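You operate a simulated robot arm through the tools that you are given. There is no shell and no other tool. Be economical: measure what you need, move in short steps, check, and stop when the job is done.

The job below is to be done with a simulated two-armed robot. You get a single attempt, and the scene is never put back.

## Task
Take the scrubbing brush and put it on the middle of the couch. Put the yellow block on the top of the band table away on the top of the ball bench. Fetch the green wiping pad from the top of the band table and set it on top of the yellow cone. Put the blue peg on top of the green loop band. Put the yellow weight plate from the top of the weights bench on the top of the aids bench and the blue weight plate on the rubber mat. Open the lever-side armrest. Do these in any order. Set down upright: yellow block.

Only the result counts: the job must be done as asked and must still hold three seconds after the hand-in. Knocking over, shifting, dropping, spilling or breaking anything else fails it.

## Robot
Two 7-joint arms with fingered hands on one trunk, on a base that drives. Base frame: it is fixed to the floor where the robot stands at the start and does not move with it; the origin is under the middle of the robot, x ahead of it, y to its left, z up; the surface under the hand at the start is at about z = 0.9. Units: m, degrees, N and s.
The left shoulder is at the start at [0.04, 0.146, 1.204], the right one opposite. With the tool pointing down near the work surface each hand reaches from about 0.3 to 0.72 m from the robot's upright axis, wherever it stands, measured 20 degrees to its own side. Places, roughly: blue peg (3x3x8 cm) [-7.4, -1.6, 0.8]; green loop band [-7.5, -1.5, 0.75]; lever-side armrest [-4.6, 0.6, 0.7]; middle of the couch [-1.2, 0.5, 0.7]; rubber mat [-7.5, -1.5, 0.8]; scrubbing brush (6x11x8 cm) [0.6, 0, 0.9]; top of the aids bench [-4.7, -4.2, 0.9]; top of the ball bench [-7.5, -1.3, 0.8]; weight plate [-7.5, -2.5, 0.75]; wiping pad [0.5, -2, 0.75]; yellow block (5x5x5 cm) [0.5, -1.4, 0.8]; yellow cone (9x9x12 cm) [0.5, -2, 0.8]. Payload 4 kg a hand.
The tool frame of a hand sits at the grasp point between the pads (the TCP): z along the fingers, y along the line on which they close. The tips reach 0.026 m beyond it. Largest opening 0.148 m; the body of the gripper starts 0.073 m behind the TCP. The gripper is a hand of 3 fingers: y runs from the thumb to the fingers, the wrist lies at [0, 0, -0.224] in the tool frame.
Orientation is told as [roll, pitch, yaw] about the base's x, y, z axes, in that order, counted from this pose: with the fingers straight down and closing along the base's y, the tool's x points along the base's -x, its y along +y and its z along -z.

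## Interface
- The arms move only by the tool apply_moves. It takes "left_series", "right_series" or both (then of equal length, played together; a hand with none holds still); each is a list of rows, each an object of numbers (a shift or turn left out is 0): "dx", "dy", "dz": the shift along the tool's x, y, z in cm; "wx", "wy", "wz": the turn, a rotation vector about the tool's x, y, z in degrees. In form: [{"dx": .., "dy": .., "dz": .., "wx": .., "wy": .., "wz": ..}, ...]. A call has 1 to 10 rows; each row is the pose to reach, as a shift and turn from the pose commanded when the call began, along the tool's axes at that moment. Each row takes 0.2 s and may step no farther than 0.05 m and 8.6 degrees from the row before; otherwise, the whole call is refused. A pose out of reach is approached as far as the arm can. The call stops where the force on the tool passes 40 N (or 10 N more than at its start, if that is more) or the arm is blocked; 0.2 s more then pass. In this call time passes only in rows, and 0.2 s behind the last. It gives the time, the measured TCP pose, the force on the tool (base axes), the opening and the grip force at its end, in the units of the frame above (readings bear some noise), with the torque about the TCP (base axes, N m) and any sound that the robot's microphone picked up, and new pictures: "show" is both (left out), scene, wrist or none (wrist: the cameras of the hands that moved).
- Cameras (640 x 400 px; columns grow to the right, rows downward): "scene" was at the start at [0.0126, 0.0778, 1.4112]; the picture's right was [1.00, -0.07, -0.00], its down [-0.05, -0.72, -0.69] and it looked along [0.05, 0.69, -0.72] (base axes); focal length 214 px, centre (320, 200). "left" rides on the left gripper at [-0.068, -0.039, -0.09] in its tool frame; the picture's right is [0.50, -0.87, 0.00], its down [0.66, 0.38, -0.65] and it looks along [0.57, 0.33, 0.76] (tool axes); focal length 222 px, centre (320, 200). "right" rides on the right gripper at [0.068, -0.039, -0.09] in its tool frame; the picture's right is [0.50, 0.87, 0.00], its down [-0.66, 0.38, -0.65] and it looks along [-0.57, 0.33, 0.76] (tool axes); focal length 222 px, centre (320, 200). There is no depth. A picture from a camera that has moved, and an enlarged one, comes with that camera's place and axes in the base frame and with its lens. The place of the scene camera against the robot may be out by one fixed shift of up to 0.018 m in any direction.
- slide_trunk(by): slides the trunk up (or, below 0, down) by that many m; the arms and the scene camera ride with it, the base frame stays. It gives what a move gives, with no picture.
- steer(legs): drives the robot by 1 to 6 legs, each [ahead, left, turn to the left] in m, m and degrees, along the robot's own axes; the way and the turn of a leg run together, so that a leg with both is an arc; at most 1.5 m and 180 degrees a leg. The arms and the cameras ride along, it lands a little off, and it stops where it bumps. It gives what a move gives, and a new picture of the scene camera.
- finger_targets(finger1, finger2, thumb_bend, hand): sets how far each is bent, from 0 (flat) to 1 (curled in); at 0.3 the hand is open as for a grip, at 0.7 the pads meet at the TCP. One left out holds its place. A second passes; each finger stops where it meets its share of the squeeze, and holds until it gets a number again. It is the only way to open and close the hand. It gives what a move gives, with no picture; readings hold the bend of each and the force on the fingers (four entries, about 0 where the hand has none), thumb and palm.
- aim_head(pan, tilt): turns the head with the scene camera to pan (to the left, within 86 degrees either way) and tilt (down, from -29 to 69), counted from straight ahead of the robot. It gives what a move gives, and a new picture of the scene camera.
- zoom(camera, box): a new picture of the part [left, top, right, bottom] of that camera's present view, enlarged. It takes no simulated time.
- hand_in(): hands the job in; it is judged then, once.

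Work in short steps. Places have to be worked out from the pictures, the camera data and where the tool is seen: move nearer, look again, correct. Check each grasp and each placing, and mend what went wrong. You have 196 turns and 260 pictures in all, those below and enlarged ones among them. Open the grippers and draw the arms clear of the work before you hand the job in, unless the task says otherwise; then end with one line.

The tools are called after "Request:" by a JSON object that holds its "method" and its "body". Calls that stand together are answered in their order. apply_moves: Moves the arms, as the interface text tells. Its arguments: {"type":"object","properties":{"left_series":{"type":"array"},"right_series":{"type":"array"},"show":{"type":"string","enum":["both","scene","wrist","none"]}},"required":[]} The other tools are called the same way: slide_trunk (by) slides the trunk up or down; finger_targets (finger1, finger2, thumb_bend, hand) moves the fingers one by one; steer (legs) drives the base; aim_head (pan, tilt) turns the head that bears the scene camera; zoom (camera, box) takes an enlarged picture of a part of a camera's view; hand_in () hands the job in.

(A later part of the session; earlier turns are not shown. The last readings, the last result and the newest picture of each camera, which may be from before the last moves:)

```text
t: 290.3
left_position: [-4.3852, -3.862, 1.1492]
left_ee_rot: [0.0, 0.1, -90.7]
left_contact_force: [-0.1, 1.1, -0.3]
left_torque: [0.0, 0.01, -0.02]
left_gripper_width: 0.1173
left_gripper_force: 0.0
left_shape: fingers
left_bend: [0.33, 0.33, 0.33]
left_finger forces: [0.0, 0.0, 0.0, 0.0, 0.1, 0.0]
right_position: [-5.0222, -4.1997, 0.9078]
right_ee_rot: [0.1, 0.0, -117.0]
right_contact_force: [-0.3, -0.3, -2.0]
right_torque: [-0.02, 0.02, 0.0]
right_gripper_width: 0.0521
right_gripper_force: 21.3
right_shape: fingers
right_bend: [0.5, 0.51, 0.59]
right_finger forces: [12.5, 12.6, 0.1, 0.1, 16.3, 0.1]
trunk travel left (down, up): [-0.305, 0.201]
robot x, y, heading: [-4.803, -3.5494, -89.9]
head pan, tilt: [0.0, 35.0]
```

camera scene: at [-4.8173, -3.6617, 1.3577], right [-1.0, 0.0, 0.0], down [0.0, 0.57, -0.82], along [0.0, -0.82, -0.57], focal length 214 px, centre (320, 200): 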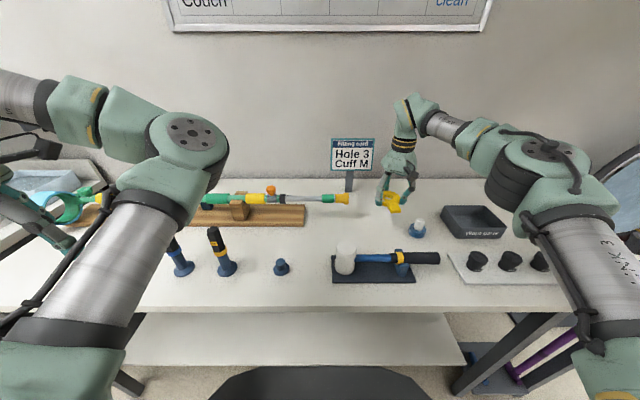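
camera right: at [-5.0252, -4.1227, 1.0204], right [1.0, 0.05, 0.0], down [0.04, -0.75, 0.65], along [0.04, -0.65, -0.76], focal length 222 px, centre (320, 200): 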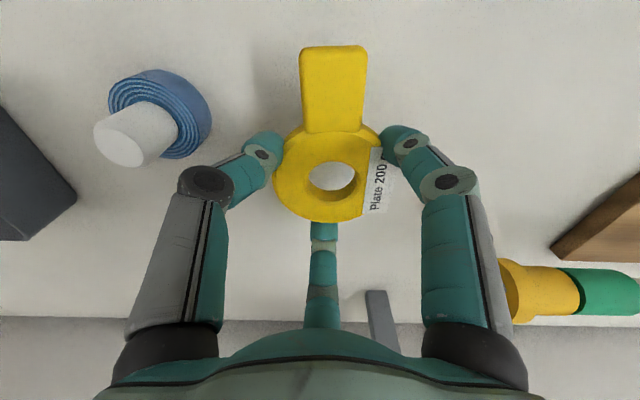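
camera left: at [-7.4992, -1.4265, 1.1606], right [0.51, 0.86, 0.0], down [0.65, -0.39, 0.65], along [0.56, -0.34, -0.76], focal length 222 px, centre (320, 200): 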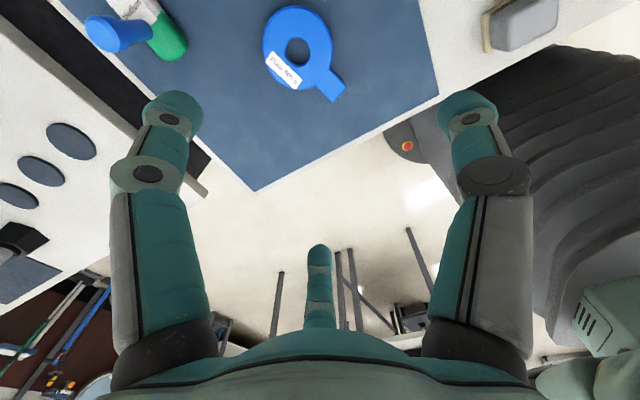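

Request:
{"method": "apply_moves", "body": {"right_series": [{"dz": 0.4}, {"dz": 0.8}, {"dz": 1.1}], "show": "none"}}

Request:
{"method": "zoom", "body": {"camera": "scene", "box": [340, 120, 460, 260]}}

```text
t: 291.1
left_position: [-4.3847, -3.8616, 1.1492]
left_ee_rot: [0.1, 0.0, -90.8]
left_contact_force: [0.2, 0.2, 0.0]
left_torque: [-0.01, -0.02, 0.0]
left_gripper_width: 0.1171
left_gripper_force: 0.1
left_shape: fingers
left_bend: [0.33, 0.33, 0.33]
left_finger forces: [0.0, 0.0, 0.0, 0.1, 0.1, 0.0]
right_position: [-5.0212, -4.1998, 0.8981]
right_ee_rot: [0.0, 0.0, -116.9]
right_contact_force: [-0.4, 0.7, -1.8]
right_torque: [-0.05, -0.01, 0.01]
right_gripper_width: 0.0518
right_gripper_force: 20.7
right_shape: fingers
right_bend: [0.5, 0.51, 0.59]
right_finger forces: [12.6, 12.6, 0.1, 0.1, 16.2, 0.0]
trunk travel left (down, up): [-0.305, 0.201]
robot x, y, heading: [-4.8033, -3.5462, -89.8]
head pan, tilt: [0.0, 35.0]
```

```text
2.86 times, centred on (400, 190) of scene
camera zoom: at [-4.8174, -3.6611, 1.3577], right [-1.0, 0.0, 0.0], down [0.0, 0.57, -0.82], along [0.0, -0.82, -0.57], focal length 613 px, centre (91, 229)
```

zoom: 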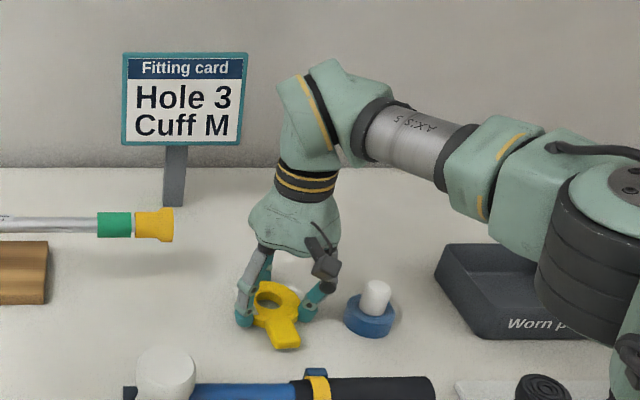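

Request:
{"method": "apply_moves", "body": {"right_series": [{"dz": 0.4}, {"dz": 0.8}], "show": "none"}}

Request:
{"method": "apply_moves", "body": {"right_series": [{"dz": 0.3}, {"dz": 0.6}], "show": "none"}}

```text
t: 291.7
left_position: [-4.3855, -3.8603, 1.15]
left_ee_rot: [0.0, -0.1, -90.8]
left_contact_force: [0.4, 0.1, -0.4]
left_torque: [-0.03, 0.03, -0.05]
left_gripper_width: 0.1172
left_gripper_force: 0.1
left_shape: fingers
left_bend: [0.33, 0.33, 0.33]
left_finger forces: [0.0, 0.1, 0.0, 0.1, 0.0, 0.0]
right_position: [-5.022, -4.1998, 0.8931]
right_ee_rot: [0.3, -0.3, -117.0]
right_contact_force: [-2.4, -1.7, 19.2]
right_torque: [0.18, -0.64, 0.02]
right_gripper_width: 0.0518
right_gripper_force: 31.0
right_shape: fingers
right_bend: [0.5, 0.51, 0.59]
right_finger forces: [30.5, 15.3, 0.1, 0.1, 17.0, 0.1]
trunk travel left (down, up): [-0.305, 0.201]
robot x, y, heading: [-4.8027, -3.5468, -90.0]
head pan, tilt: [0.0, 35.0]
```

```text
t: 292.3
left_position: [-4.3847, -3.8612, 1.1492]
left_ee_rot: [0.0, 0.0, -90.9]
left_contact_force: [0.0, -0.7, -0.8]
left_torque: [0.04, -0.01, 0.01]
left_gripper_width: 0.1174
left_gripper_force: 0.0
left_shape: fingers
left_bend: [0.33, 0.33, 0.33]
left_finger forces: [0.0, 0.0, 0.1, 0.0, 0.0, 0.0]
right_position: [-5.02, -4.2017, 0.893]
right_ee_rot: [0.8, -0.5, -117.1]
right_contact_force: [-0.3, 5.8, 18.4]
right_torque: [0.65, -0.35, 0.04]
right_gripper_width: 0.0516
right_gripper_force: 29.0
right_shape: fingers
right_bend: [0.49, 0.51, 0.59]
right_finger forces: [23.5, 13.0, 0.0, 0.0, 22.6, 0.0]
trunk travel left (down, up): [-0.305, 0.201]
robot x, y, heading: [-4.8036, -3.5482, -90.2]
head pan, tilt: [0.0, 35.0]
stopped in row 2 (right hand): the force on the tool passed its limit at 43 N (the readings are from after the stop); the commanded pose is now the measured one
```

Contact at the bench (z≈0.85). I ease up slightly, release to 0.42 and lift.

Request:
{"method": "apply_moves", "body": {"right_series": [{"dz": -0.2}], "show": "none"}}

Request:
{"method": "finger_targets", "body": {"hand": "right", "finger1": 0.42, "finger2": 0.42, "thumb_bend": 0.42}}

Request:
{"method": "apply_moves", "body": {"right_series": [{"dz": -4}, {"dz": -8}, {"dz": -12}, {"dz": -16}, {"dz": -20}], "show": "both"}}

```text
t: 292.7
left_position: [-4.3846, -3.861, 1.1493]
left_ee_rot: [0.0, -0.2, -90.9]
left_contact_force: [-0.5, -0.4, 0.1]
left_torque: [0.03, 0.03, 0.02]
left_gripper_width: 0.1177
left_gripper_force: 0.0
left_shape: fingers
left_bend: [0.33, 0.33, 0.33]
left_finger forces: [0.0, 0.1, 0.1, 0.0, 0.0, 0.1]
right_position: [-5.0198, -4.2017, 0.894]
right_ee_rot: [0.6, -0.4, -117.1]
right_contact_force: [-0.5, 1.0, 16.1]
right_torque: [0.51, -0.65, 0.08]
right_gripper_width: 0.052
right_gripper_force: 28.8
right_shape: fingers
right_bend: [0.49, 0.51, 0.59]
right_finger forces: [28.1, 12.5, 0.0, 0.1, 16.8, 0.0]
trunk travel left (down, up): [-0.305, 0.201]
robot x, y, heading: [-4.8057, -3.5499, -90.2]
head pan, tilt: [0.0, 35.0]
```

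```text
t: 293.7
left_position: [-4.3843, -3.8623, 1.1504]
left_ee_rot: [0.0, -0.1, -90.8]
left_contact_force: [-0.2, 0.1, 0.6]
left_torque: [-0.02, -0.01, -0.01]
left_gripper_width: 0.117
left_gripper_force: 0.0
left_shape: fingers
left_bend: [0.33, 0.33, 0.33]
left_finger forces: [0.1, 0.1, 0.0, 0.1, 0.1, 0.0]
right_position: [-5.0208, -4.2009, 0.8927]
right_ee_rot: [0.4, -0.5, -117.1]
right_contact_force: [3.3, -0.5, 11.1]
right_torque: [0.32, 0.52, -0.02]
right_gripper_width: 0.0857
right_gripper_force: 5.5
right_shape: fingers
right_bend: [0.42, 0.42, 0.43]
right_finger forces: [0.0, 0.0, 0.0, 0.0, 11.8, 0.0]
trunk travel left (down, up): [-0.305, 0.201]
robot x, y, heading: [-4.805, -3.5478, -89.9]
head pan, tilt: [0.0, 35.0]
```

```text
t: 294.9
left_position: [-4.3847, -3.8614, 1.149]
left_ee_rot: [-0.1, 0.0, -90.8]
left_contact_force: [0.0, -0.4, -0.4]
left_torque: [0.01, 0.02, 0.0]
left_gripper_width: 0.1171
left_gripper_force: 0.0
left_shape: fingers
left_bend: [0.33, 0.33, 0.33]
left_finger forces: [0.0, 0.1, 0.0, 0.0, 0.0, 0.0]
right_position: [-5.0238, -4.1972, 1.0958]
right_ee_rot: [0.4, -0.5, -117.1]
right_contact_force: [0.7, 0.0, 0.2]
right_torque: [-0.01, -0.01, -0.01]
right_gripper_width: 0.0879
right_gripper_force: 0.1
right_shape: fingers
right_bend: [0.42, 0.42, 0.42]
right_finger forces: [0.1, 0.1, 0.0, 0.0, 0.0, 0.0]
trunk travel left (down, up): [-0.305, 0.201]
robot x, y, heading: [-4.8004, -3.5479, -89.9]
head pan, tilt: [0.0, 35.0]
camera scene: at [-4.8164, -3.6598, 1.3579], right [-1.0, 0.0, 0.0], down [0.0, 0.57, -0.82], along [0.0, -0.82, -0.57], focal length 214 px, centre (320, 200)
camera right: at [-5.0279, -4.119, 1.1848], right [1.0, 0.05, 0.0], down [0.04, -0.75, 0.66], along [0.04, -0.66, -0.75], focal length 222 px, centre (320, 200)
```

scene: 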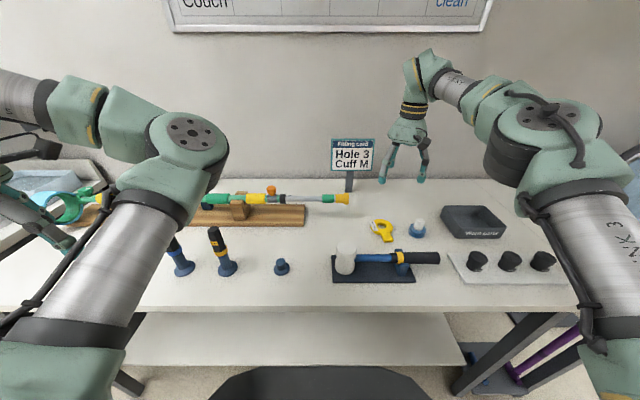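
right: 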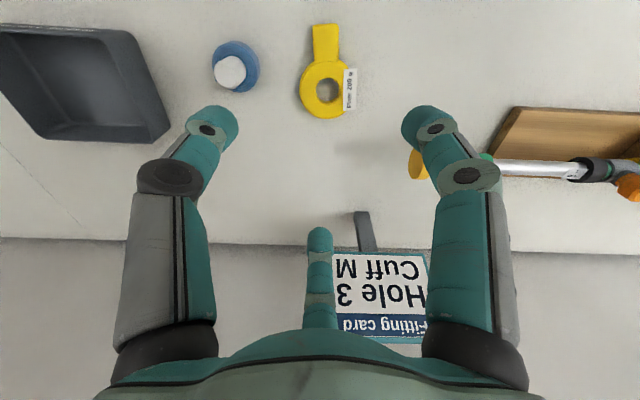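

The yellow plate lies on the aids bench. Last task: the armrest near [-4.6,0.6]. I retract, back out, and drive east around the wheelchair, turning to face +y.

Request:
{"method": "apply_moves", "body": {"right_series": [{"dx": 4, "dy": -2}, {"dx": 8, "dy": -4}, {"dx": 12, "dy": -6}, {"dx": 16, "dy": -8}, {"dx": 20, "dy": -10}, {"dx": 24, "dy": -12}, {"dx": 28, "dy": -14}, {"dx": 31.5, "dy": -16}], "show": "none"}}

Request:
{"method": "aim_head", "body": {"pan": 0, "tilt": 20}}

Request:
{"method": "steer", "body": {"legs": [[-0.25, 0, 0], [0, 1.5, 0], [0, 0.25, 90], [0, 0, 90]]}}

```text
t: 296.7
left_position: [-4.3858, -3.8609, 1.1508]
left_ee_rot: [0.0, 0.0, -90.8]
left_contact_force: [1.0, 0.3, -0.5]
left_torque: [-0.07, -0.04, 0.01]
left_gripper_width: 0.1172
left_gripper_force: 0.0
left_shape: fingers
left_bend: [0.33, 0.33, 0.33]
left_finger forces: [0.1, 0.0, 0.0, 0.1, 0.1, 0.0]
right_position: [-5.022, -3.8486, 1.0874]
right_ee_rot: [0.4, -0.6, -117.2]
right_contact_force: [0.2, 0.8, -0.1]
right_torque: [-0.03, -0.01, 0.0]
right_gripper_width: 0.088
right_gripper_force: 0.1
right_shape: fingers
right_bend: [0.42, 0.42, 0.42]
right_finger forces: [0.1, 0.1, 0.0, 0.0, 0.0, 0.0]
trunk travel left (down, up): [-0.305, 0.201]
robot x, y, heading: [-4.8036, -3.5485, -89.9]
head pan, tilt: [0.0, 35.0]
```

```text
t: 297.5
left_position: [-4.3846, -3.8622, 1.149]
left_ee_rot: [0.0, 0.0, -90.9]
left_contact_force: [-0.1, -0.9, -0.4]
left_torque: [-0.02, -0.01, 0.01]
left_gripper_width: 0.1171
left_gripper_force: 0.0
left_shape: fingers
left_bend: [0.33, 0.33, 0.33]
left_finger forces: [0.1, 0.0, 0.0, 0.0, 0.1, 0.1]
right_position: [-5.0206, -3.8481, 1.0881]
right_ee_rot: [0.4, -0.5, -117.0]
right_contact_force: [-0.6, -0.6, -0.3]
right_torque: [-0.02, -0.01, 0.01]
right_gripper_width: 0.088
right_gripper_force: 0.2
right_shape: fingers
right_bend: [0.42, 0.42, 0.42]
right_finger forces: [0.0, 0.0, 0.0, 0.0, 0.0, 0.1]
trunk travel left (down, up): [-0.305, 0.201]
robot x, y, heading: [-4.8013, -3.5472, -90.2]
head pan, tilt: [0.0, 20.0]
camera scene: at [-4.8174, -3.666, 1.3816], right [-1.0, 0.0, 0.0], down [0.0, 0.34, -0.94], along [0.0, -0.94, -0.34], focal length 214 px, centre (320, 200)
```

scene: 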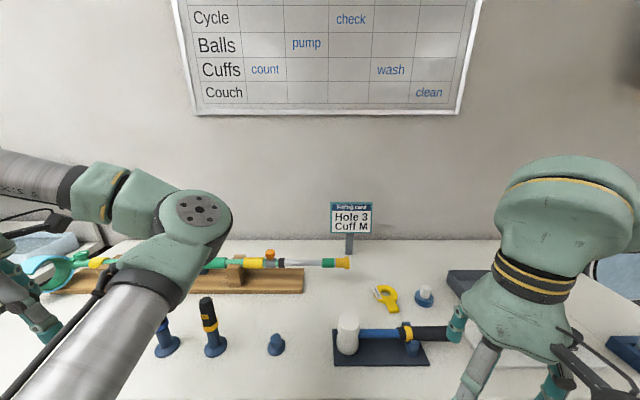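

```text
t: 313.9
left_position: [-3.599, -2.8267, 1.1476]
left_ee_rot: [0.0, 0.0, 91.9]
left_contact_force: [0.1, -0.3, -0.3]
left_torque: [0.01, -0.02, 0.0]
left_gripper_width: 0.1173
left_gripper_force: 0.0
left_shape: fingers
left_bend: [0.33, 0.33, 0.33]
left_finger forces: [0.0, 0.1, 0.1, 0.0, 0.1, 0.0]
right_position: [-2.9628, -2.8101, 1.0881]
right_ee_rot: [0.5, -0.4, 65.6]
right_contact_force: [0.9, 0.9, -1.2]
right_torque: [0.01, 0.0, -0.03]
right_gripper_width: 0.0881
right_gripper_force: 0.1
right_shape: fingers
right_bend: [0.42, 0.42, 0.42]
right_finger forces: [0.0, 0.0, 0.0, 0.0, 0.1, 0.0]
trunk travel left (down, up): [-0.305, 0.201]
robot x, y, heading: [-3.1655, -3.1185, 92.5]
head pan, tilt: [0.0, 20.0]
cut short: leg 3
camera scene: at [-3.185, -3.0086, 1.3816], right [1.0, 0.05, 0.0], down [0.02, -0.34, -0.94], along [-0.04, 0.94, -0.34], focal length 214 px, centre (320, 200)
```

scene: 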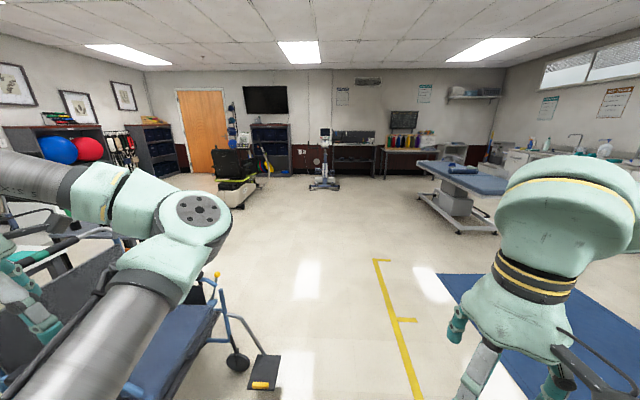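

The room is open ahead; the recumbent machine with the armrests stands at far left. I shift right away from the wheelchair and drive toward it.

Request:
{"method": "steer", "body": {"legs": [[0, -0.3, -2], [1.5, 0, 0], [1.1, 0, 0]]}}

Request:
{"method": "aim_head", "body": {"pan": 50, "tilt": 15}}

```text
t: 328.3
left_position: [-3.3407, -0.2055, 1.1483]
left_ee_rot: [0.0, 0.0, 90.8]
left_contact_force: [-0.5, -0.4, -0.1]
left_torque: [0.03, 0.0, 0.0]
left_gripper_width: 0.117
left_gripper_force: 0.0
left_shape: fingers
left_bend: [0.33, 0.33, 0.33]
left_finger forces: [0.0, 0.0, 0.0, 0.0, 0.0, 0.0]
right_position: [-2.7043, -0.2009, 1.0883]
right_ee_rot: [0.5, -0.4, 64.6]
right_contact_force: [0.5, -0.2, 0.2]
right_torque: [0.01, 0.01, 0.0]
right_gripper_width: 0.0881
right_gripper_force: 0.0
right_shape: fingers
right_bend: [0.42, 0.42, 0.42]
right_finger forces: [0.0, 0.1, 0.1, 0.0, 0.1, 0.0]
trunk travel left (down, up): [-0.305, 0.201]
robot x, y, heading: [-2.9141, -0.5049, 91.8]
head pan, tilt: [0.0, 20.0]
camera scene: at [-2.9299, -0.3949, 1.3817], right [1.0, 0.03, 0.0], down [0.01, -0.34, -0.94], along [-0.03, 0.94, -0.34], focal length 214 px, centre (320, 200)
```

scene: 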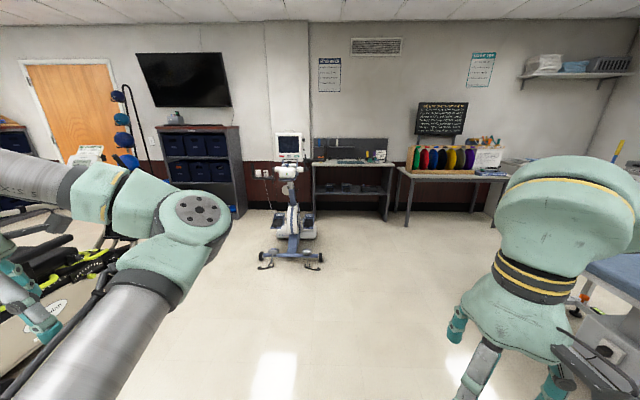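

```text
t: 329.5
left_position: [-3.341, -0.2052, 1.1473]
left_ee_rot: [0.0, -0.1, 90.8]
left_contact_force: [0.6, -0.4, 0.3]
left_torque: [-0.03, -0.01, -0.03]
left_gripper_width: 0.1171
left_gripper_force: 0.1
left_shape: fingers
left_bend: [0.33, 0.33, 0.33]
left_finger forces: [0.1, 0.0, 0.0, 0.0, 0.0, 0.0]
right_position: [-2.7053, -0.2009, 1.0885]
right_ee_rot: [0.4, -0.5, 64.6]
right_contact_force: [-0.1, -0.3, -0.7]
right_torque: [0.01, 0.05, 0.0]
right_gripper_width: 0.088
right_gripper_force: 0.1
right_shape: fingers
right_bend: [0.42, 0.42, 0.42]
right_finger forces: [0.0, 0.0, 0.1, 0.1, 0.0, 0.1]
trunk travel left (down, up): [-0.305, 0.201]
robot x, y, heading: [-2.9154, -0.5082, 91.9]
head pan, tilt: [50.0, 15.0]
camera scene: at [-3.0005, -0.4298, 1.3898], right [0.62, 0.78, 0.0], down [0.2, -0.16, -0.97], along [-0.76, 0.6, -0.26], focal length 214 px, centre (320, 200)
```

scene: 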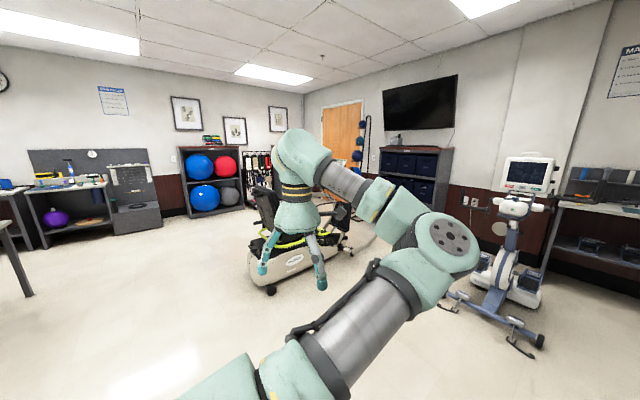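

The left hand hides the machine. I turn the robot toward it and look straight.

Request:
{"method": "aim_head", "body": {"pan": 0, "tilt": 18}}

Request:
{"method": "steer", "body": {"legs": [[0, 0, 60]]}}

Request:
{"method": "zoom", "body": {"camera": "scene", "box": [220, 100, 460, 260]}}

```text
t: 330.6
left_position: [-3.3397, -0.2048, 1.1493]
left_ee_rot: [0.0, -0.1, 90.8]
left_contact_force: [0.4, 0.1, 0.1]
left_torque: [0.03, -0.02, 0.02]
left_gripper_width: 0.1175
left_gripper_force: 0.1
left_shape: fingers
left_bend: [0.33, 0.33, 0.33]
left_finger forces: [0.0, 0.0, 0.0, 0.0, 0.0, 0.2]
right_position: [-2.7053, -0.2012, 1.0867]
right_ee_rot: [0.5, -0.5, 64.6]
right_contact_force: [0.2, 0.0, 0.0]
right_torque: [-0.02, -0.02, -0.02]
right_gripper_width: 0.0881
right_gripper_force: 0.1
right_shape: fingers
right_bend: [0.42, 0.42, 0.42]
right_finger forces: [0.1, 0.1, 0.0, 0.0, 0.1, 0.0]
trunk travel left (down, up): [-0.305, 0.201]
robot x, y, heading: [-2.9093, -0.5084, 91.7]
head pan, tilt: [0.0, 18.0]
camera scene: at [-2.9301, -0.3946, 1.3849], right [1.0, 0.03, 0.0], down [0.01, -0.31, -0.95], along [-0.03, 0.95, -0.31], focal length 214 px, centre (320, 200)
```

scene: 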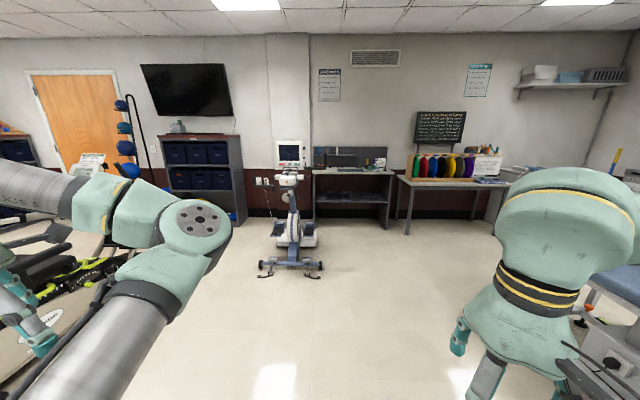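

```text
t: 333.7
left_position: [-3.3859, -0.7301, 1.1495]
left_ee_rot: [0.0, 0.0, 151.1]
left_contact_force: [0.2, 0.1, 0.2]
left_torque: [-0.05, 0.02, -0.04]
left_gripper_width: 0.1174
left_gripper_force: 0.0
left_shape: fingers
left_bend: [0.33, 0.33, 0.33]
left_finger forces: [0.1, 0.0, 0.1, 0.0, 0.0, 0.0]
right_position: [-3.0749, -0.1745, 1.089]
right_ee_rot: [0.5, -0.4, 125.0]
right_contact_force: [0.3, -0.6, 1.3]
right_torque: [0.0, 0.0, -0.04]
right_gripper_width: 0.0881
right_gripper_force: 0.1
right_shape: fingers
right_bend: [0.42, 0.42, 0.42]
right_finger forces: [0.1, 0.1, 0.0, 0.1, 0.0, 0.0]
trunk travel left (down, up): [-0.305, 0.201]
robot x, y, heading: [-2.9164, -0.5056, 152.2]
head pan, tilt: [0.0, 18.0]
camera scene: at [-3.027, -0.4549, 1.3849], right [0.47, 0.88, 0.0], down [0.27, -0.14, -0.95], along [-0.84, 0.45, -0.31], focal length 214 px, centre (320, 200)
```

scene: 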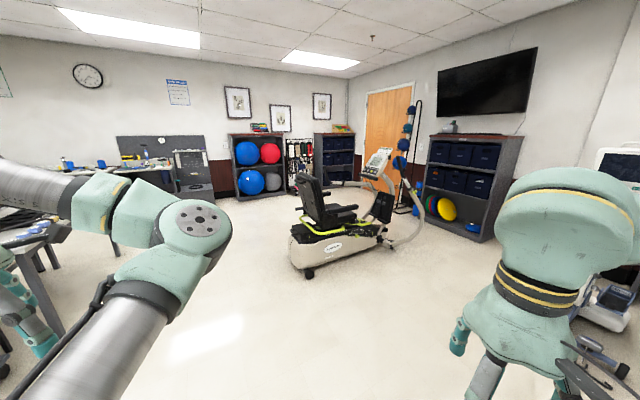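

```text
2.50 times, centred on (340, 180) of scene
camera zoom: at [-3.027, -0.4549, 1.3849], right [0.47, 0.88, 0.0], down [0.27, -0.14, -0.95], along [-0.84, 0.45, -0.31], focal length 536 px, centre (270, 250)
```

zoom: 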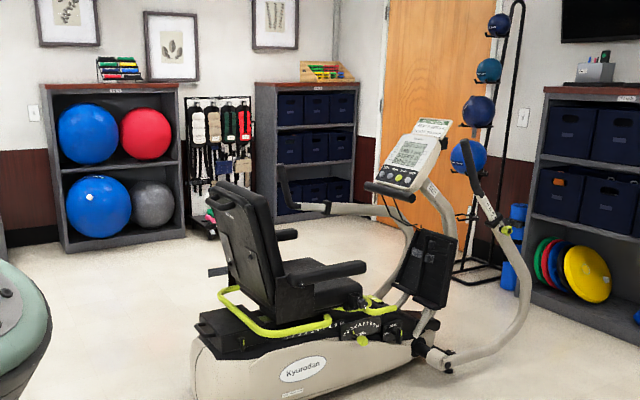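

It's a recumbent stepper with two armrests. I drive 1.1 m closer to find the lever side.

Request:
{"method": "steer", "body": {"legs": [[1.1, 0, 0]]}}

Request:
{"method": "zoom", "body": {"camera": "scene", "box": [200, 150, 480, 350]}}

```text
t: 339.1
left_position: [-4.3207, -0.2385, 1.1497]
left_ee_rot: [0.0, 0.0, 151.5]
left_contact_force: [-0.5, 0.3, 0.6]
left_torque: [0.01, -0.01, 0.05]
left_gripper_width: 0.1172
left_gripper_force: 0.1
left_shape: fingers
left_bend: [0.33, 0.33, 0.33]
left_finger forces: [0.0, 0.0, 0.0, 0.0, 0.0, 0.1]
right_position: [-4.0135, 0.3174, 1.0884]
right_ee_rot: [0.5, -0.5, 125.2]
right_contact_force: [-0.6, 0.2, -0.2]
right_torque: [-0.01, 0.03, -0.02]
right_gripper_width: 0.0881
right_gripper_force: 0.0
right_shape: fingers
right_bend: [0.42, 0.42, 0.42]
right_finger forces: [0.0, 0.0, 0.1, 0.0, 0.0, 0.0]
trunk travel left (down, up): [-0.305, 0.201]
robot x, y, heading: [-3.848, -0.0183, 152.5]
head pan, tilt: [0.0, 18.0]
camera scene: at [-3.9645, 0.0376, 1.3849], right [0.46, 0.89, 0.0], down [0.27, -0.14, -0.95], along [-0.84, 0.44, -0.31], focal length 214 px, centre (320, 200)
```

scene: 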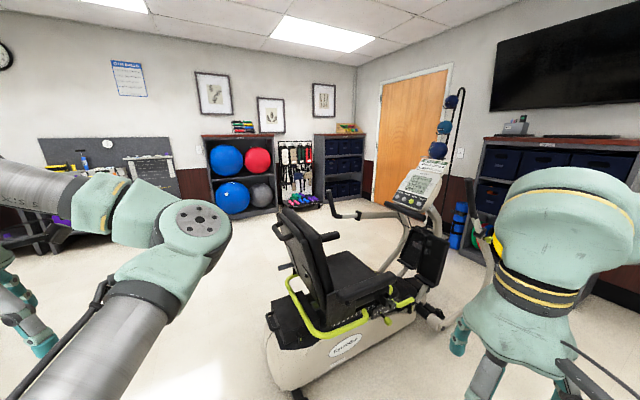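

```text
2.00 times, centred on (340, 250) of scene
camera zoom: at [-3.9645, 0.0376, 1.3849], right [0.46, 0.89, 0.0], down [0.27, -0.14, -0.95], along [-0.84, 0.44, -0.31], focal length 429 px, centre (280, 100)
```

zoom: 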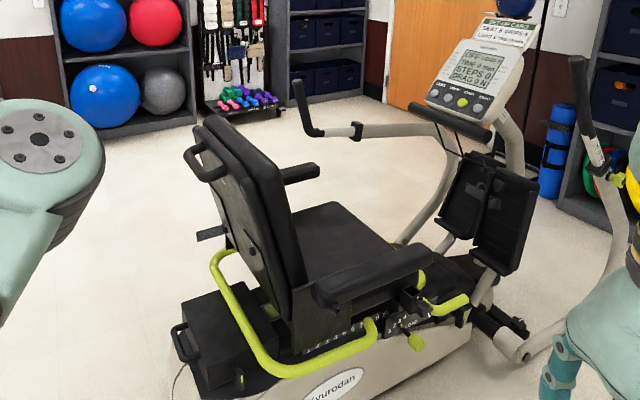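

The near armrest, above the lever handles, is at ≈[-4.59,0.615,0.7]: that's the lever side. I zoom in to see its hinge.

Request:
{"method": "zoom", "body": {"camera": "scene", "box": [300, 240, 440, 340]}}

Request:
{"method": "zoom", "body": {"camera": "right", "box": [0, 0, 640, 400]}}

```text
4.00 times, centred on (370, 290) of scene
camera zoom: at [-3.9645, 0.0376, 1.3849], right [0.46, 0.89, 0.0], down [0.27, -0.14, -0.95], along [-0.84, 0.44, -0.31], focal length 858 px, centre (120, -160)
```

zoom: 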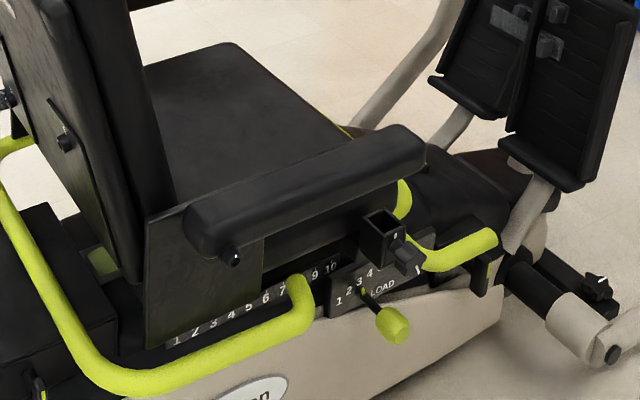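

```text
1.00 times, centred on (320, 200) of right (not enlarged: the box is as wide or as high as the picture)
camera zoom: at [-3.9422, 0.2855, 1.1781], right [-0.42, -0.91, 0.0], down [-0.68, 0.32, 0.66], along [-0.6, 0.27, -0.75], focal length 222 px, centre (320, 200)
```

zoom: 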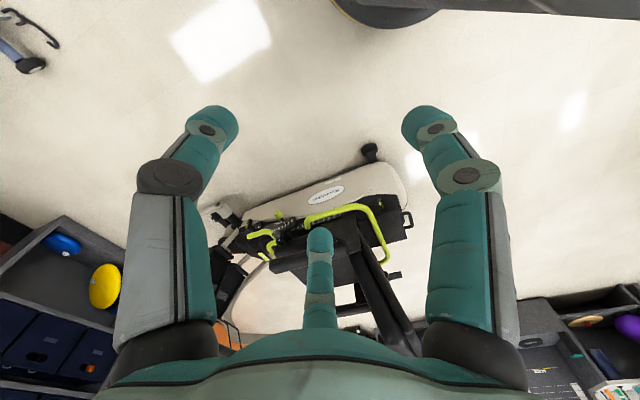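

The armrest hinges at its rear bolt and should flip up. I position the robot squarely beside it (facing -x) for a better look.

Request:
{"method": "aim_head", "body": {"pan": 0, "tilt": 40}}

Request:
{"method": "steer", "body": {"legs": [[0, 0, 27.5], [0, -0.5, 0]]}}

Request:
{"method": "zoom", "body": {"camera": "scene", "box": [260, 100, 480, 260]}}

```text
t: 340.0
left_position: [-4.3217, -0.2379, 1.1485]
left_ee_rot: [0.0, -0.1, 151.5]
left_contact_force: [0.5, 0.3, 0.5]
left_torque: [0.02, -0.02, -0.04]
left_gripper_width: 0.1175
left_gripper_force: 0.2
left_shape: fingers
left_bend: [0.33, 0.33, 0.33]
left_finger forces: [0.1, 0.0, 0.0, 0.0, 0.0, 0.1]
right_position: [-4.0144, 0.318, 1.0893]
right_ee_rot: [0.5, -0.5, 125.3]
right_contact_force: [0.1, -0.6, 0.0]
right_torque: [0.01, 0.02, -0.04]
right_gripper_width: 0.0882
right_gripper_force: 0.0
right_shape: fingers
right_bend: [0.42, 0.42, 0.42]
right_finger forces: [0.0, 0.0, 0.0, 0.0, 0.0, 0.1]
trunk travel left (down, up): [-0.305, 0.201]
robot x, y, heading: [-3.8492, -0.0098, 152.5]
head pan, tilt: [0.0, 40.0]
camera scene: at [-3.9572, 0.0338, 1.3503], right [0.46, 0.89, 0.0], down [0.57, -0.3, -0.77], along [-0.68, 0.35, -0.64], focal length 214 px, centre (320, 200)
```

scene: 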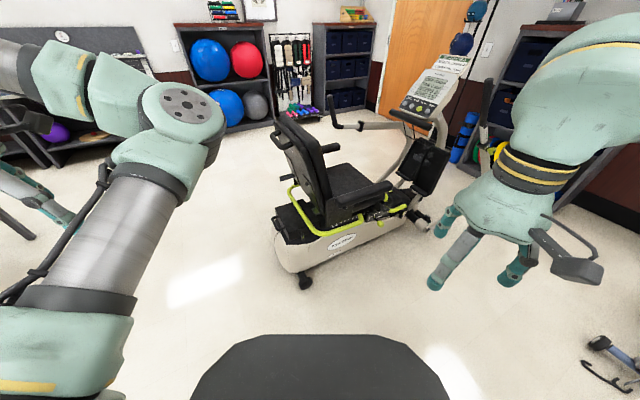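

```text
t: 344.3
left_position: [-4.1656, 0.0678, 1.1489]
left_ee_rot: [0.0, 0.0, 178.5]
left_contact_force: [-0.4, 0.4, -0.4]
left_torque: [0.03, 0.02, -0.01]
left_gripper_width: 0.1174
left_gripper_force: 0.0
left_shape: fingers
left_bend: [0.33, 0.33, 0.33]
left_finger forces: [0.0, 0.1, 0.1, 0.0, 0.0, 0.0]
right_position: [-4.143, 0.703, 1.088]
right_ee_rot: [0.5, -0.5, 152.3]
right_contact_force: [0.2, -0.7, 0.3]
right_torque: [-0.01, -0.02, 0.0]
right_gripper_width: 0.0879
right_gripper_force: 0.0
right_shape: fingers
right_bend: [0.42, 0.42, 0.42]
right_finger forces: [0.1, 0.0, 0.1, 0.0, 0.0, 0.1]
trunk travel left (down, up): [-0.305, 0.201]
robot x, y, heading: [-3.8464, 0.4849, 179.4]
head pan, tilt: [0.0, 40.0]
camera scene: at [-3.9668, 0.4823, 1.3502], right [0.01, 1.0, 0.0], down [0.64, -0.01, -0.77], along [-0.77, 0.01, -0.64], focal length 214 px, centre (320, 200)
```

scene: 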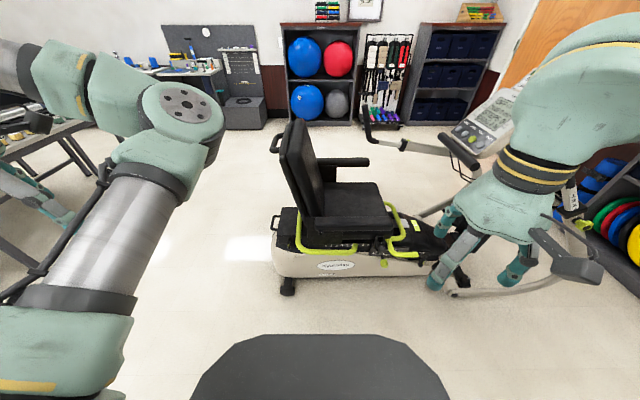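

```text
2.50 times, centred on (370, 180) of scene
camera zoom: at [-3.9668, 0.4823, 1.3502], right [0.01, 1.0, 0.0], down [0.64, -0.01, -0.77], along [-0.77, 0.01, -0.64], focal length 536 px, centre (195, 250)
```

zoom: 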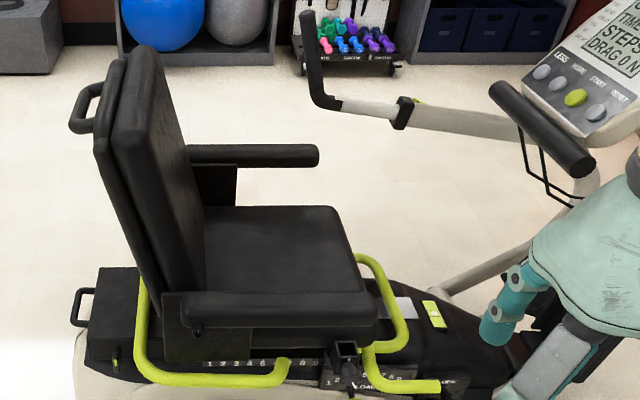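

The lever-side armrest runs along y from its hinge bolt ≈[-4.565,0.494,0.68] to its front end y≈0.785 (top z≈0.71). Plan: point the closed right fingers along -x, slip them under the front end and lift along the hinge arc. First I lower the trunk, close the fingers and square the yaw.

Request:
{"method": "finger_targets", "body": {"hand": "right", "finger1": 0.68, "finger2": 0.68, "thumb_bend": 0.68}}

Request:
{"method": "slide_trunk", "body": {"by": -0.18}}

Request:
{"method": "apply_moves", "body": {"right_series": [{"dx": -4, "dy": 0.9, "wz": -7}, {"dx": -8, "dy": 1.8, "wz": -14}, {"dx": -12, "dy": 2.7, "wz": -21}, {"dx": -15, "dy": 3.4, "wz": -27.5}], "show": "none"}}

```text
t: 345.3
left_position: [-4.1659, 0.0682, 1.1489]
left_ee_rot: [0.0, -0.1, 178.5]
left_contact_force: [0.2, -0.6, 0.1]
left_torque: [0.02, 0.01, 0.01]
left_gripper_width: 0.1173
left_gripper_force: 0.1
left_shape: fingers
left_bend: [0.33, 0.33, 0.33]
left_finger forces: [0.0, 0.0, 0.0, 0.0, 0.1, 0.0]
right_position: [-4.1423, 0.7042, 1.0889]
right_ee_rot: [0.5, -0.4, 152.1]
right_contact_force: [0.6, 0.3, 0.4]
right_torque: [0.05, -0.05, 0.04]
right_gripper_width: 0.0053
right_gripper_force: 0.1
right_shape: fingers
right_bend: [0.68, 0.68, 0.68]
right_finger forces: [0.1, 0.0, 0.1, 0.0, 0.0, 0.0]
trunk travel left (down, up): [-0.305, 0.201]
robot x, y, heading: [-3.8493, 0.4852, 179.6]
head pan, tilt: [0.0, 40.0]
```

```text
t: 347.3
left_position: [-4.1669, 0.0685, 0.97]
left_ee_rot: [0.0, 0.0, 178.4]
left_contact_force: [-0.2, 0.1, 0.1]
left_torque: [-0.01, 0.02, 0.02]
left_gripper_width: 0.1173
left_gripper_force: 0.0
left_shape: fingers
left_bend: [0.33, 0.33, 0.33]
left_finger forces: [0.0, 0.0, 0.0, 0.0, 0.0, 0.0]
right_position: [-4.1439, 0.7046, 0.9079]
right_ee_rot: [0.5, -0.5, 152.2]
right_contact_force: [-0.4, 0.3, -0.8]
right_torque: [-0.01, -0.01, -0.01]
right_gripper_width: 0.0054
right_gripper_force: 0.0
right_shape: fingers
right_bend: [0.68, 0.68, 0.68]
right_finger forces: [0.1, 0.0, 0.0, 0.0, 0.0, 0.0]
trunk travel left (down, up): [-0.125, 0.381]
robot x, y, heading: [-3.8494, 0.4845, 179.4]
head pan, tilt: [0.0, 40.0]
```

```text
t: 348.3
left_position: [-4.1653, 0.0692, 0.9685]
left_ee_rot: [0.0, 0.0, 178.5]
left_contact_force: [0.2, -1.3, -0.4]
left_torque: [0.0, -0.01, 0.0]
left_gripper_width: 0.1171
left_gripper_force: 0.1
left_shape: fingers
left_bend: [0.33, 0.33, 0.33]
left_finger forces: [0.0, 0.0, 0.1, 0.0, 0.0, 0.1]
right_position: [-4.2915, 0.7442, 0.9106]
right_ee_rot: [0.2, -0.5, 179.8]
right_contact_force: [-0.6, -0.3, -0.2]
right_torque: [0.02, -0.02, 0.04]
right_gripper_width: 0.0051
right_gripper_force: 0.1
right_shape: fingers
right_bend: [0.68, 0.68, 0.68]
right_finger forces: [0.1, 0.0, 0.0, 0.0, 0.0, 0.0]
trunk travel left (down, up): [-0.125, 0.381]
robot x, y, heading: [-3.8492, 0.4825, 179.4]
head pan, tilt: [0.0, 40.0]
```

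Yaw squared. Now I pitch the hand 85° so the fingers point along -x, moving slightly forward.

Request:
{"method": "apply_moves", "body": {"right_series": [{"dx": -1, "wy": -8.5}, {"dx": -2, "wy": -17}, {"dx": -3, "wy": -25.5}, {"dx": -4, "wy": -34}, {"dx": -5, "wy": -42.5}, {"dx": -6, "wy": -51}, {"dx": -7, "wy": -59.5}, {"dx": -8, "wy": -68}, {"dx": -9, "wy": -76.5}, {"dx": -10, "wy": -85}], "show": "both"}}

```text
t: 350.5
left_position: [-4.1663, 0.0682, 0.9684]
left_ee_rot: [0.0, 0.2, 178.5]
left_contact_force: [-0.7, -0.2, 0.3]
left_torque: [0.01, 0.01, 0.02]
left_gripper_width: 0.1173
left_gripper_force: 0.0
left_shape: fingers
left_bend: [0.33, 0.33, 0.33]
left_finger forces: [0.1, 0.0, 0.0, 0.0, 0.1, 0.1]
right_position: [-4.3994, 0.7633, 1.0231]
right_ee_rot: [1.9, -75.4, 178.4]
right_contact_force: [0.5, 0.8, 0.5]
right_torque: [0.04, 0.0, -0.03]
right_gripper_width: 0.0049
right_gripper_force: 0.1
right_shape: fingers
right_bend: [0.68, 0.68, 0.68]
right_finger forces: [0.0, 0.2, 0.0, 0.0, 0.1, 0.0]
right hand out of reach, approached as far as the arm can: row 8, 9, 10
trunk travel left (down, up): [-0.125, 0.381]
robot x, y, heading: [-3.8485, 0.483, 179.5]
head pan, tilt: [0.0, 40.0]
camera scene: at [-3.9676, 0.4819, 1.1704], right [0.01, 1.0, 0.0], down [0.64, -0.01, -0.77], along [-0.77, 0.01, -0.64], focal length 214 px, centre (320, 200)
camera right: at [-4.2941, 0.8028, 0.9803], right [0.13, -0.87, -0.48], down [0.47, -0.37, 0.8], along [-0.87, -0.33, 0.36], focal length 222 px, centre (320, 200)
```

scene: 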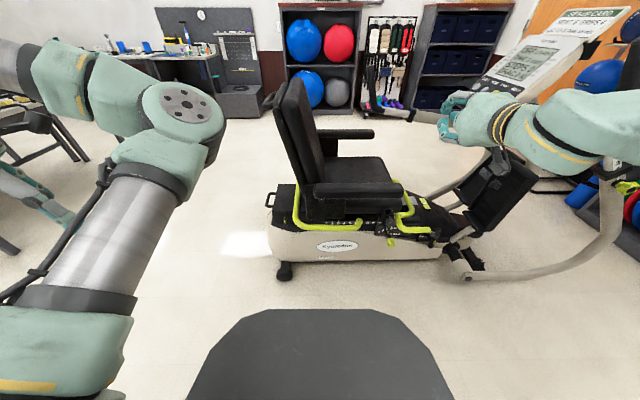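
right: 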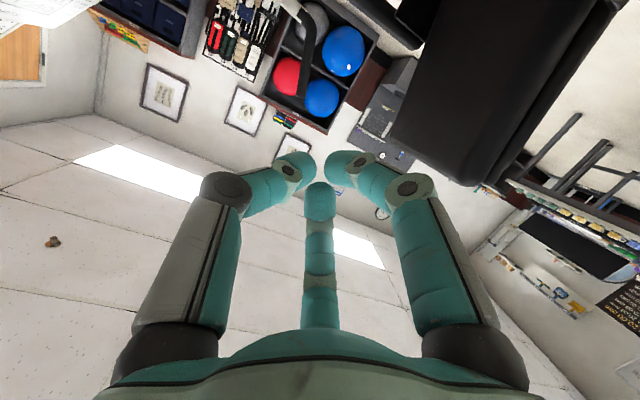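

The hand is nearly horizontal (pitch -75°). I lower it beside the armrest to z≈0.70, x≈-4.49, levelling it more as it comes into easier reach.

Request:
{"method": "apply_moves", "body": {"right_series": [{"dx": 3.6, "dz": 2.1}, {"dx": 7.2, "dz": 4.2}, {"dx": 10.8, "dz": 6.4}, {"dx": 14.4, "dz": 8.5, "wy": -3}, {"dx": 18, "dz": 10.6, "wy": -6}, {"dx": 21.6, "dz": 12.8, "wy": -9}, {"dx": 25.2, "dz": 14.9, "wy": -12}, {"dx": 28.8, "dz": 17.1, "wy": -15}], "show": "both"}}

```text
t: 352.3
left_position: [-4.1651, 0.0695, 0.9694]
left_ee_rot: [0.1, 0.1, 178.5]
left_contact_force: [0.0, -0.1, 0.9]
left_torque: [0.01, -0.01, 0.02]
left_gripper_width: 0.1177
left_gripper_force: 0.0
left_shape: fingers
left_bend: [0.33, 0.33, 0.33]
left_finger forces: [0.1, 0.0, 0.0, 0.0, 0.0, 0.0]
right_position: [-4.5343, 0.8019, 0.8518]
right_ee_rot: [19.8, -70.9, 170.1]
right_contact_force: [0.8, 0.3, 0.4]
right_torque: [-0.01, -0.01, 0.02]
right_gripper_width: 0.0048
right_gripper_force: 0.2
right_shape: fingers
right_bend: [0.68, 0.68, 0.68]
right_finger forces: [0.1, 0.0, 0.1, 0.1, 0.1, 0.0]
right hand out of reach, approached as far as the arm can: row 1, 2, 3, 4, 5, 6, 7, 8
trunk travel left (down, up): [-0.125, 0.381]
robot x, y, heading: [-3.8456, 0.4818, 179.3]
head pan, tilt: [0.0, 40.0]
camera scene: at [-3.9673, 0.4831, 1.1705], right [0.01, 1.0, 0.0], down [0.64, -0.01, -0.77], along [-0.77, 0.01, -0.64], focal length 214 px, centre (320, 200)
camera right: at [-4.4348, 0.853, 0.8123], right [0.29, -0.88, -0.38], down [0.46, -0.22, 0.86], along [-0.84, -0.43, 0.34], focal length 222 px, centre (320, 200)
```

scene: 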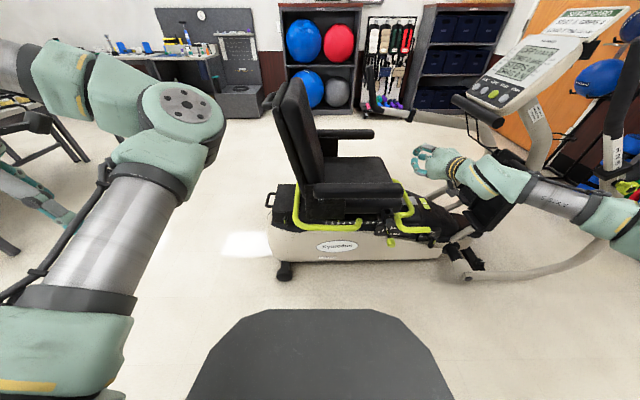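
right: 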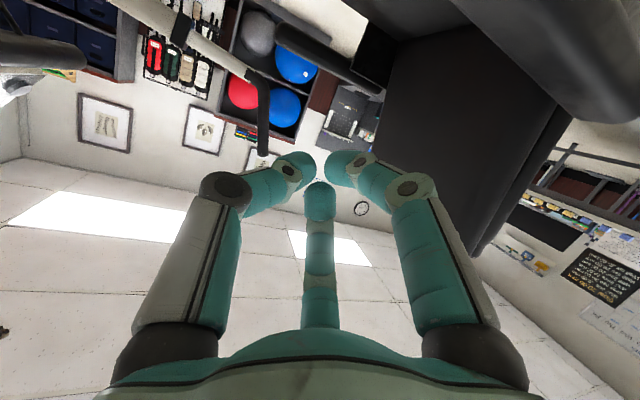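

The wrist limits prevent a horizontal pose. New plan: grip the armrest's front end from above with the hand pointing down, and carry it along the hinge arc. First I back the hand out and up, rotating back toward vertical.

Request:
{"method": "apply_moves", "body": {"right_series": [{"dx": -2.4, "dy": 1.5, "dz": -3.3}, {"dx": -4.8, "dy": 3, "dz": -6.6, "wy": 5}, {"dx": -7.2, "dy": 4.6, "dz": -10, "wy": 12}, {"dx": -9.6, "dy": 6.2, "dz": -13.3, "wy": 20}, {"dx": -11.8, "dy": 7.7, "dz": -16.6, "wy": 28}, {"dx": -11.8, "dy": 7.7, "dz": -16.6, "wy": 36}, {"dx": -11.8, "dy": 7.7, "dz": -16.6, "wy": 44}, {"dx": -11.8, "dy": 7.7, "dz": -16.6, "wy": 52}, {"dx": -11.8, "dy": 7.7, "dz": -16.6, "wy": 60}, {"dx": -11.8, "dy": 7.7, "dz": -16.6, "wy": 68}], "show": "none"}}

```text
t: 354.5
left_position: [-4.1654, 0.069, 0.9686]
left_ee_rot: [0.0, 0.0, 178.5]
left_contact_force: [0.0, -0.6, 0.6]
left_torque: [0.0, -0.01, 0.03]
left_gripper_width: 0.1174
left_gripper_force: 0.0
left_shape: fingers
left_bend: [0.33, 0.33, 0.33]
left_finger forces: [0.1, 0.0, 0.0, 0.1, 0.0, 0.1]
right_position: [-4.3978, 0.7603, 1.0339]
right_ee_rot: [6.3, -4.0, -171.5]
right_contact_force: [-0.3, 0.3, 0.7]
right_torque: [0.03, 0.0, -0.01]
right_gripper_width: 0.0049
right_gripper_force: 0.1
right_shape: fingers
right_bend: [0.68, 0.68, 0.68]
right_finger forces: [0.0, 0.0, 0.0, 0.0, 0.0, 0.0]
trunk travel left (down, up): [-0.125, 0.381]
robot x, y, heading: [-3.8498, 0.4852, 179.3]
head pan, tilt: [0.0, 40.0]
```

Hand is back near vertical. I fix the small tilt, then in a second call rotate the yaw toward 90° so the thumb faces the outer side of the armrest.

Request:
{"method": "apply_moves", "body": {"right_series": [{"wx": -6.3, "wy": 4}], "show": "none"}}

Request:
{"method": "apply_moves", "body": {"right_series": [{"wz": 8.5}, {"wz": 17}, {"wz": 25.5}, {"wz": 34}, {"wz": 42.5}, {"wz": 51}, {"wz": 59.5}, {"wz": 68}, {"wz": 76.5}, {"wz": 85}], "show": "none"}}

```text
t: 354.9
left_position: [-4.1666, 0.0673, 0.9691]
left_ee_rot: [0.1, 0.0, 178.5]
left_contact_force: [-0.4, -0.5, 0.1]
left_torque: [0.02, -0.04, -0.01]
left_gripper_width: 0.1174
left_gripper_force: 0.1
left_shape: fingers
left_bend: [0.33, 0.33, 0.33]
left_finger forces: [0.1, 0.0, 0.1, 0.0, 0.0, 0.0]
right_position: [-4.3977, 0.7609, 1.0312]
right_ee_rot: [12.6, 0.1, -170.9]
right_contact_force: [0.1, -0.5, 0.3]
right_torque: [-0.01, -0.03, 0.01]
right_gripper_width: 0.0049
right_gripper_force: 0.0
right_shape: fingers
right_bend: [0.68, 0.68, 0.68]
right_finger forces: [0.0, 0.0, 0.0, 0.0, 0.1, 0.0]
trunk travel left (down, up): [-0.125, 0.381]
robot x, y, heading: [-3.8484, 0.484, 179.5]
head pan, tilt: [0.0, 40.0]
```

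```text
t: 357.1
left_position: [-4.1661, 0.0694, 0.97]
left_ee_rot: [0.0, -0.1, 178.4]
left_contact_force: [-0.1, -0.7, -0.2]
left_torque: [0.0, -0.01, 0.02]
left_gripper_width: 0.117
left_gripper_force: 0.0
left_shape: fingers
left_bend: [0.33, 0.33, 0.33]
left_finger forces: [0.0, 0.1, 0.0, 0.0, 0.0, 0.0]
right_position: [-4.3968, 0.7603, 1.0311]
right_ee_rot: [1.1, 12.6, 104.1]
right_contact_force: [0.3, 0.1, 0.2]
right_torque: [0.0, 0.03, 0.0]
right_gripper_width: 0.005
right_gripper_force: 0.0
right_shape: fingers
right_bend: [0.68, 0.68, 0.68]
right_finger forces: [0.0, 0.0, 0.1, 0.0, 0.1, 0.1]
trunk travel left (down, up): [-0.125, 0.381]
robot x, y, heading: [-3.8482, 0.482, 179.6]
head pan, tilt: [0.0, 40.0]
```

Yaw 104° is reachable. I remove the remaining 12.6° tilt, then finish the yaw to ~90° and view the armrest.

Request:
{"method": "apply_moves", "body": {"right_series": [{"wy": -6.3, "wx": 0.5}, {"wy": -12.6, "wx": 1.1}], "show": "none"}}

Request:
{"method": "apply_moves", "body": {"right_series": [{"wz": 7, "dx": 0, "dy": 3}, {"wz": 14, "dx": 0, "dy": 6}, {"wz": 14, "dx": 0, "dy": 10}], "show": "both"}}

```text
t: 357.7
left_position: [-4.1651, 0.0693, 0.9681]
left_ee_rot: [0.0, 0.0, 178.6]
left_contact_force: [-0.3, -0.3, -0.1]
left_torque: [-0.01, -0.02, -0.03]
left_gripper_width: 0.1169
left_gripper_force: 0.0
left_shape: fingers
left_bend: [0.33, 0.33, 0.33]
left_finger forces: [0.1, 0.1, 0.0, 0.0, 0.0, 0.0]
right_position: [-4.3961, 0.7593, 1.0326]
right_ee_rot: [0.1, -0.1, 104.2]
right_contact_force: [0.1, 0.0, -0.2]
right_torque: [-0.02, -0.03, 0.02]
right_gripper_width: 0.0048
right_gripper_force: 0.1
right_shape: fingers
right_bend: [0.68, 0.68, 0.68]
right_finger forces: [0.0, 0.1, 0.0, 0.0, 0.0, 0.0]
trunk travel left (down, up): [-0.125, 0.381]
robot x, y, heading: [-3.8493, 0.4825, 179.4]
head pan, tilt: [0.0, 40.0]
```

```text
t: 358.5
left_position: [-4.1646, 0.0711, 0.9706]
left_ee_rot: [0.0, -0.1, 178.4]
left_contact_force: [0.3, -0.1, 0.5]
left_torque: [-0.04, -0.01, -0.02]
left_gripper_width: 0.1172
left_gripper_force: 0.1
left_shape: fingers
left_bend: [0.33, 0.33, 0.33]
left_finger forces: [0.0, 0.0, 0.0, 0.0, 0.1, 0.0]
right_position: [-4.4541, 0.745, 1.0345]
right_ee_rot: [0.3, 0.1, 90.2]
right_contact_force: [-0.8, 0.5, -0.1]
right_torque: [-0.01, 0.02, 0.0]
right_gripper_width: 0.0051
right_gripper_force: 0.0
right_shape: fingers
right_bend: [0.68, 0.68, 0.68]
right_finger forces: [0.1, 0.1, 0.1, 0.0, 0.0, 0.0]
right hand out of reach, approached as far as the arm can: row 3
trunk travel left (down, up): [-0.125, 0.381]
robot x, y, heading: [-3.8478, 0.4825, 179.1]
head pan, tilt: [0.0, 40.0]
camera scene: at [-3.9655, 0.4845, 1.1706], right [0.01, 1.0, 0.0], down [0.64, -0.01, -0.77], along [-0.77, 0.01, -0.64], focal length 214 px, centre (320, 200)
camera right: at [-4.4145, 0.6785, 1.1247], right [-0.86, -0.5, 0.01], down [-0.38, 0.65, 0.66], along [-0.33, 0.56, -0.76], focal length 222 px, centre (320, 200)
```

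scene: 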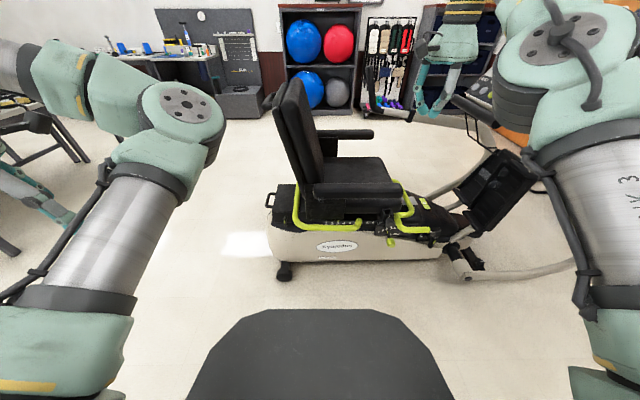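
right: 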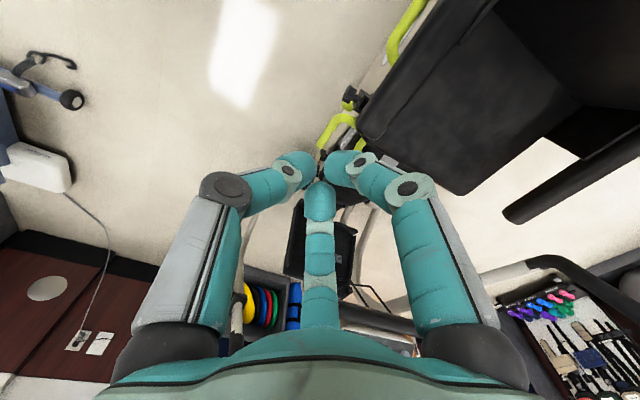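

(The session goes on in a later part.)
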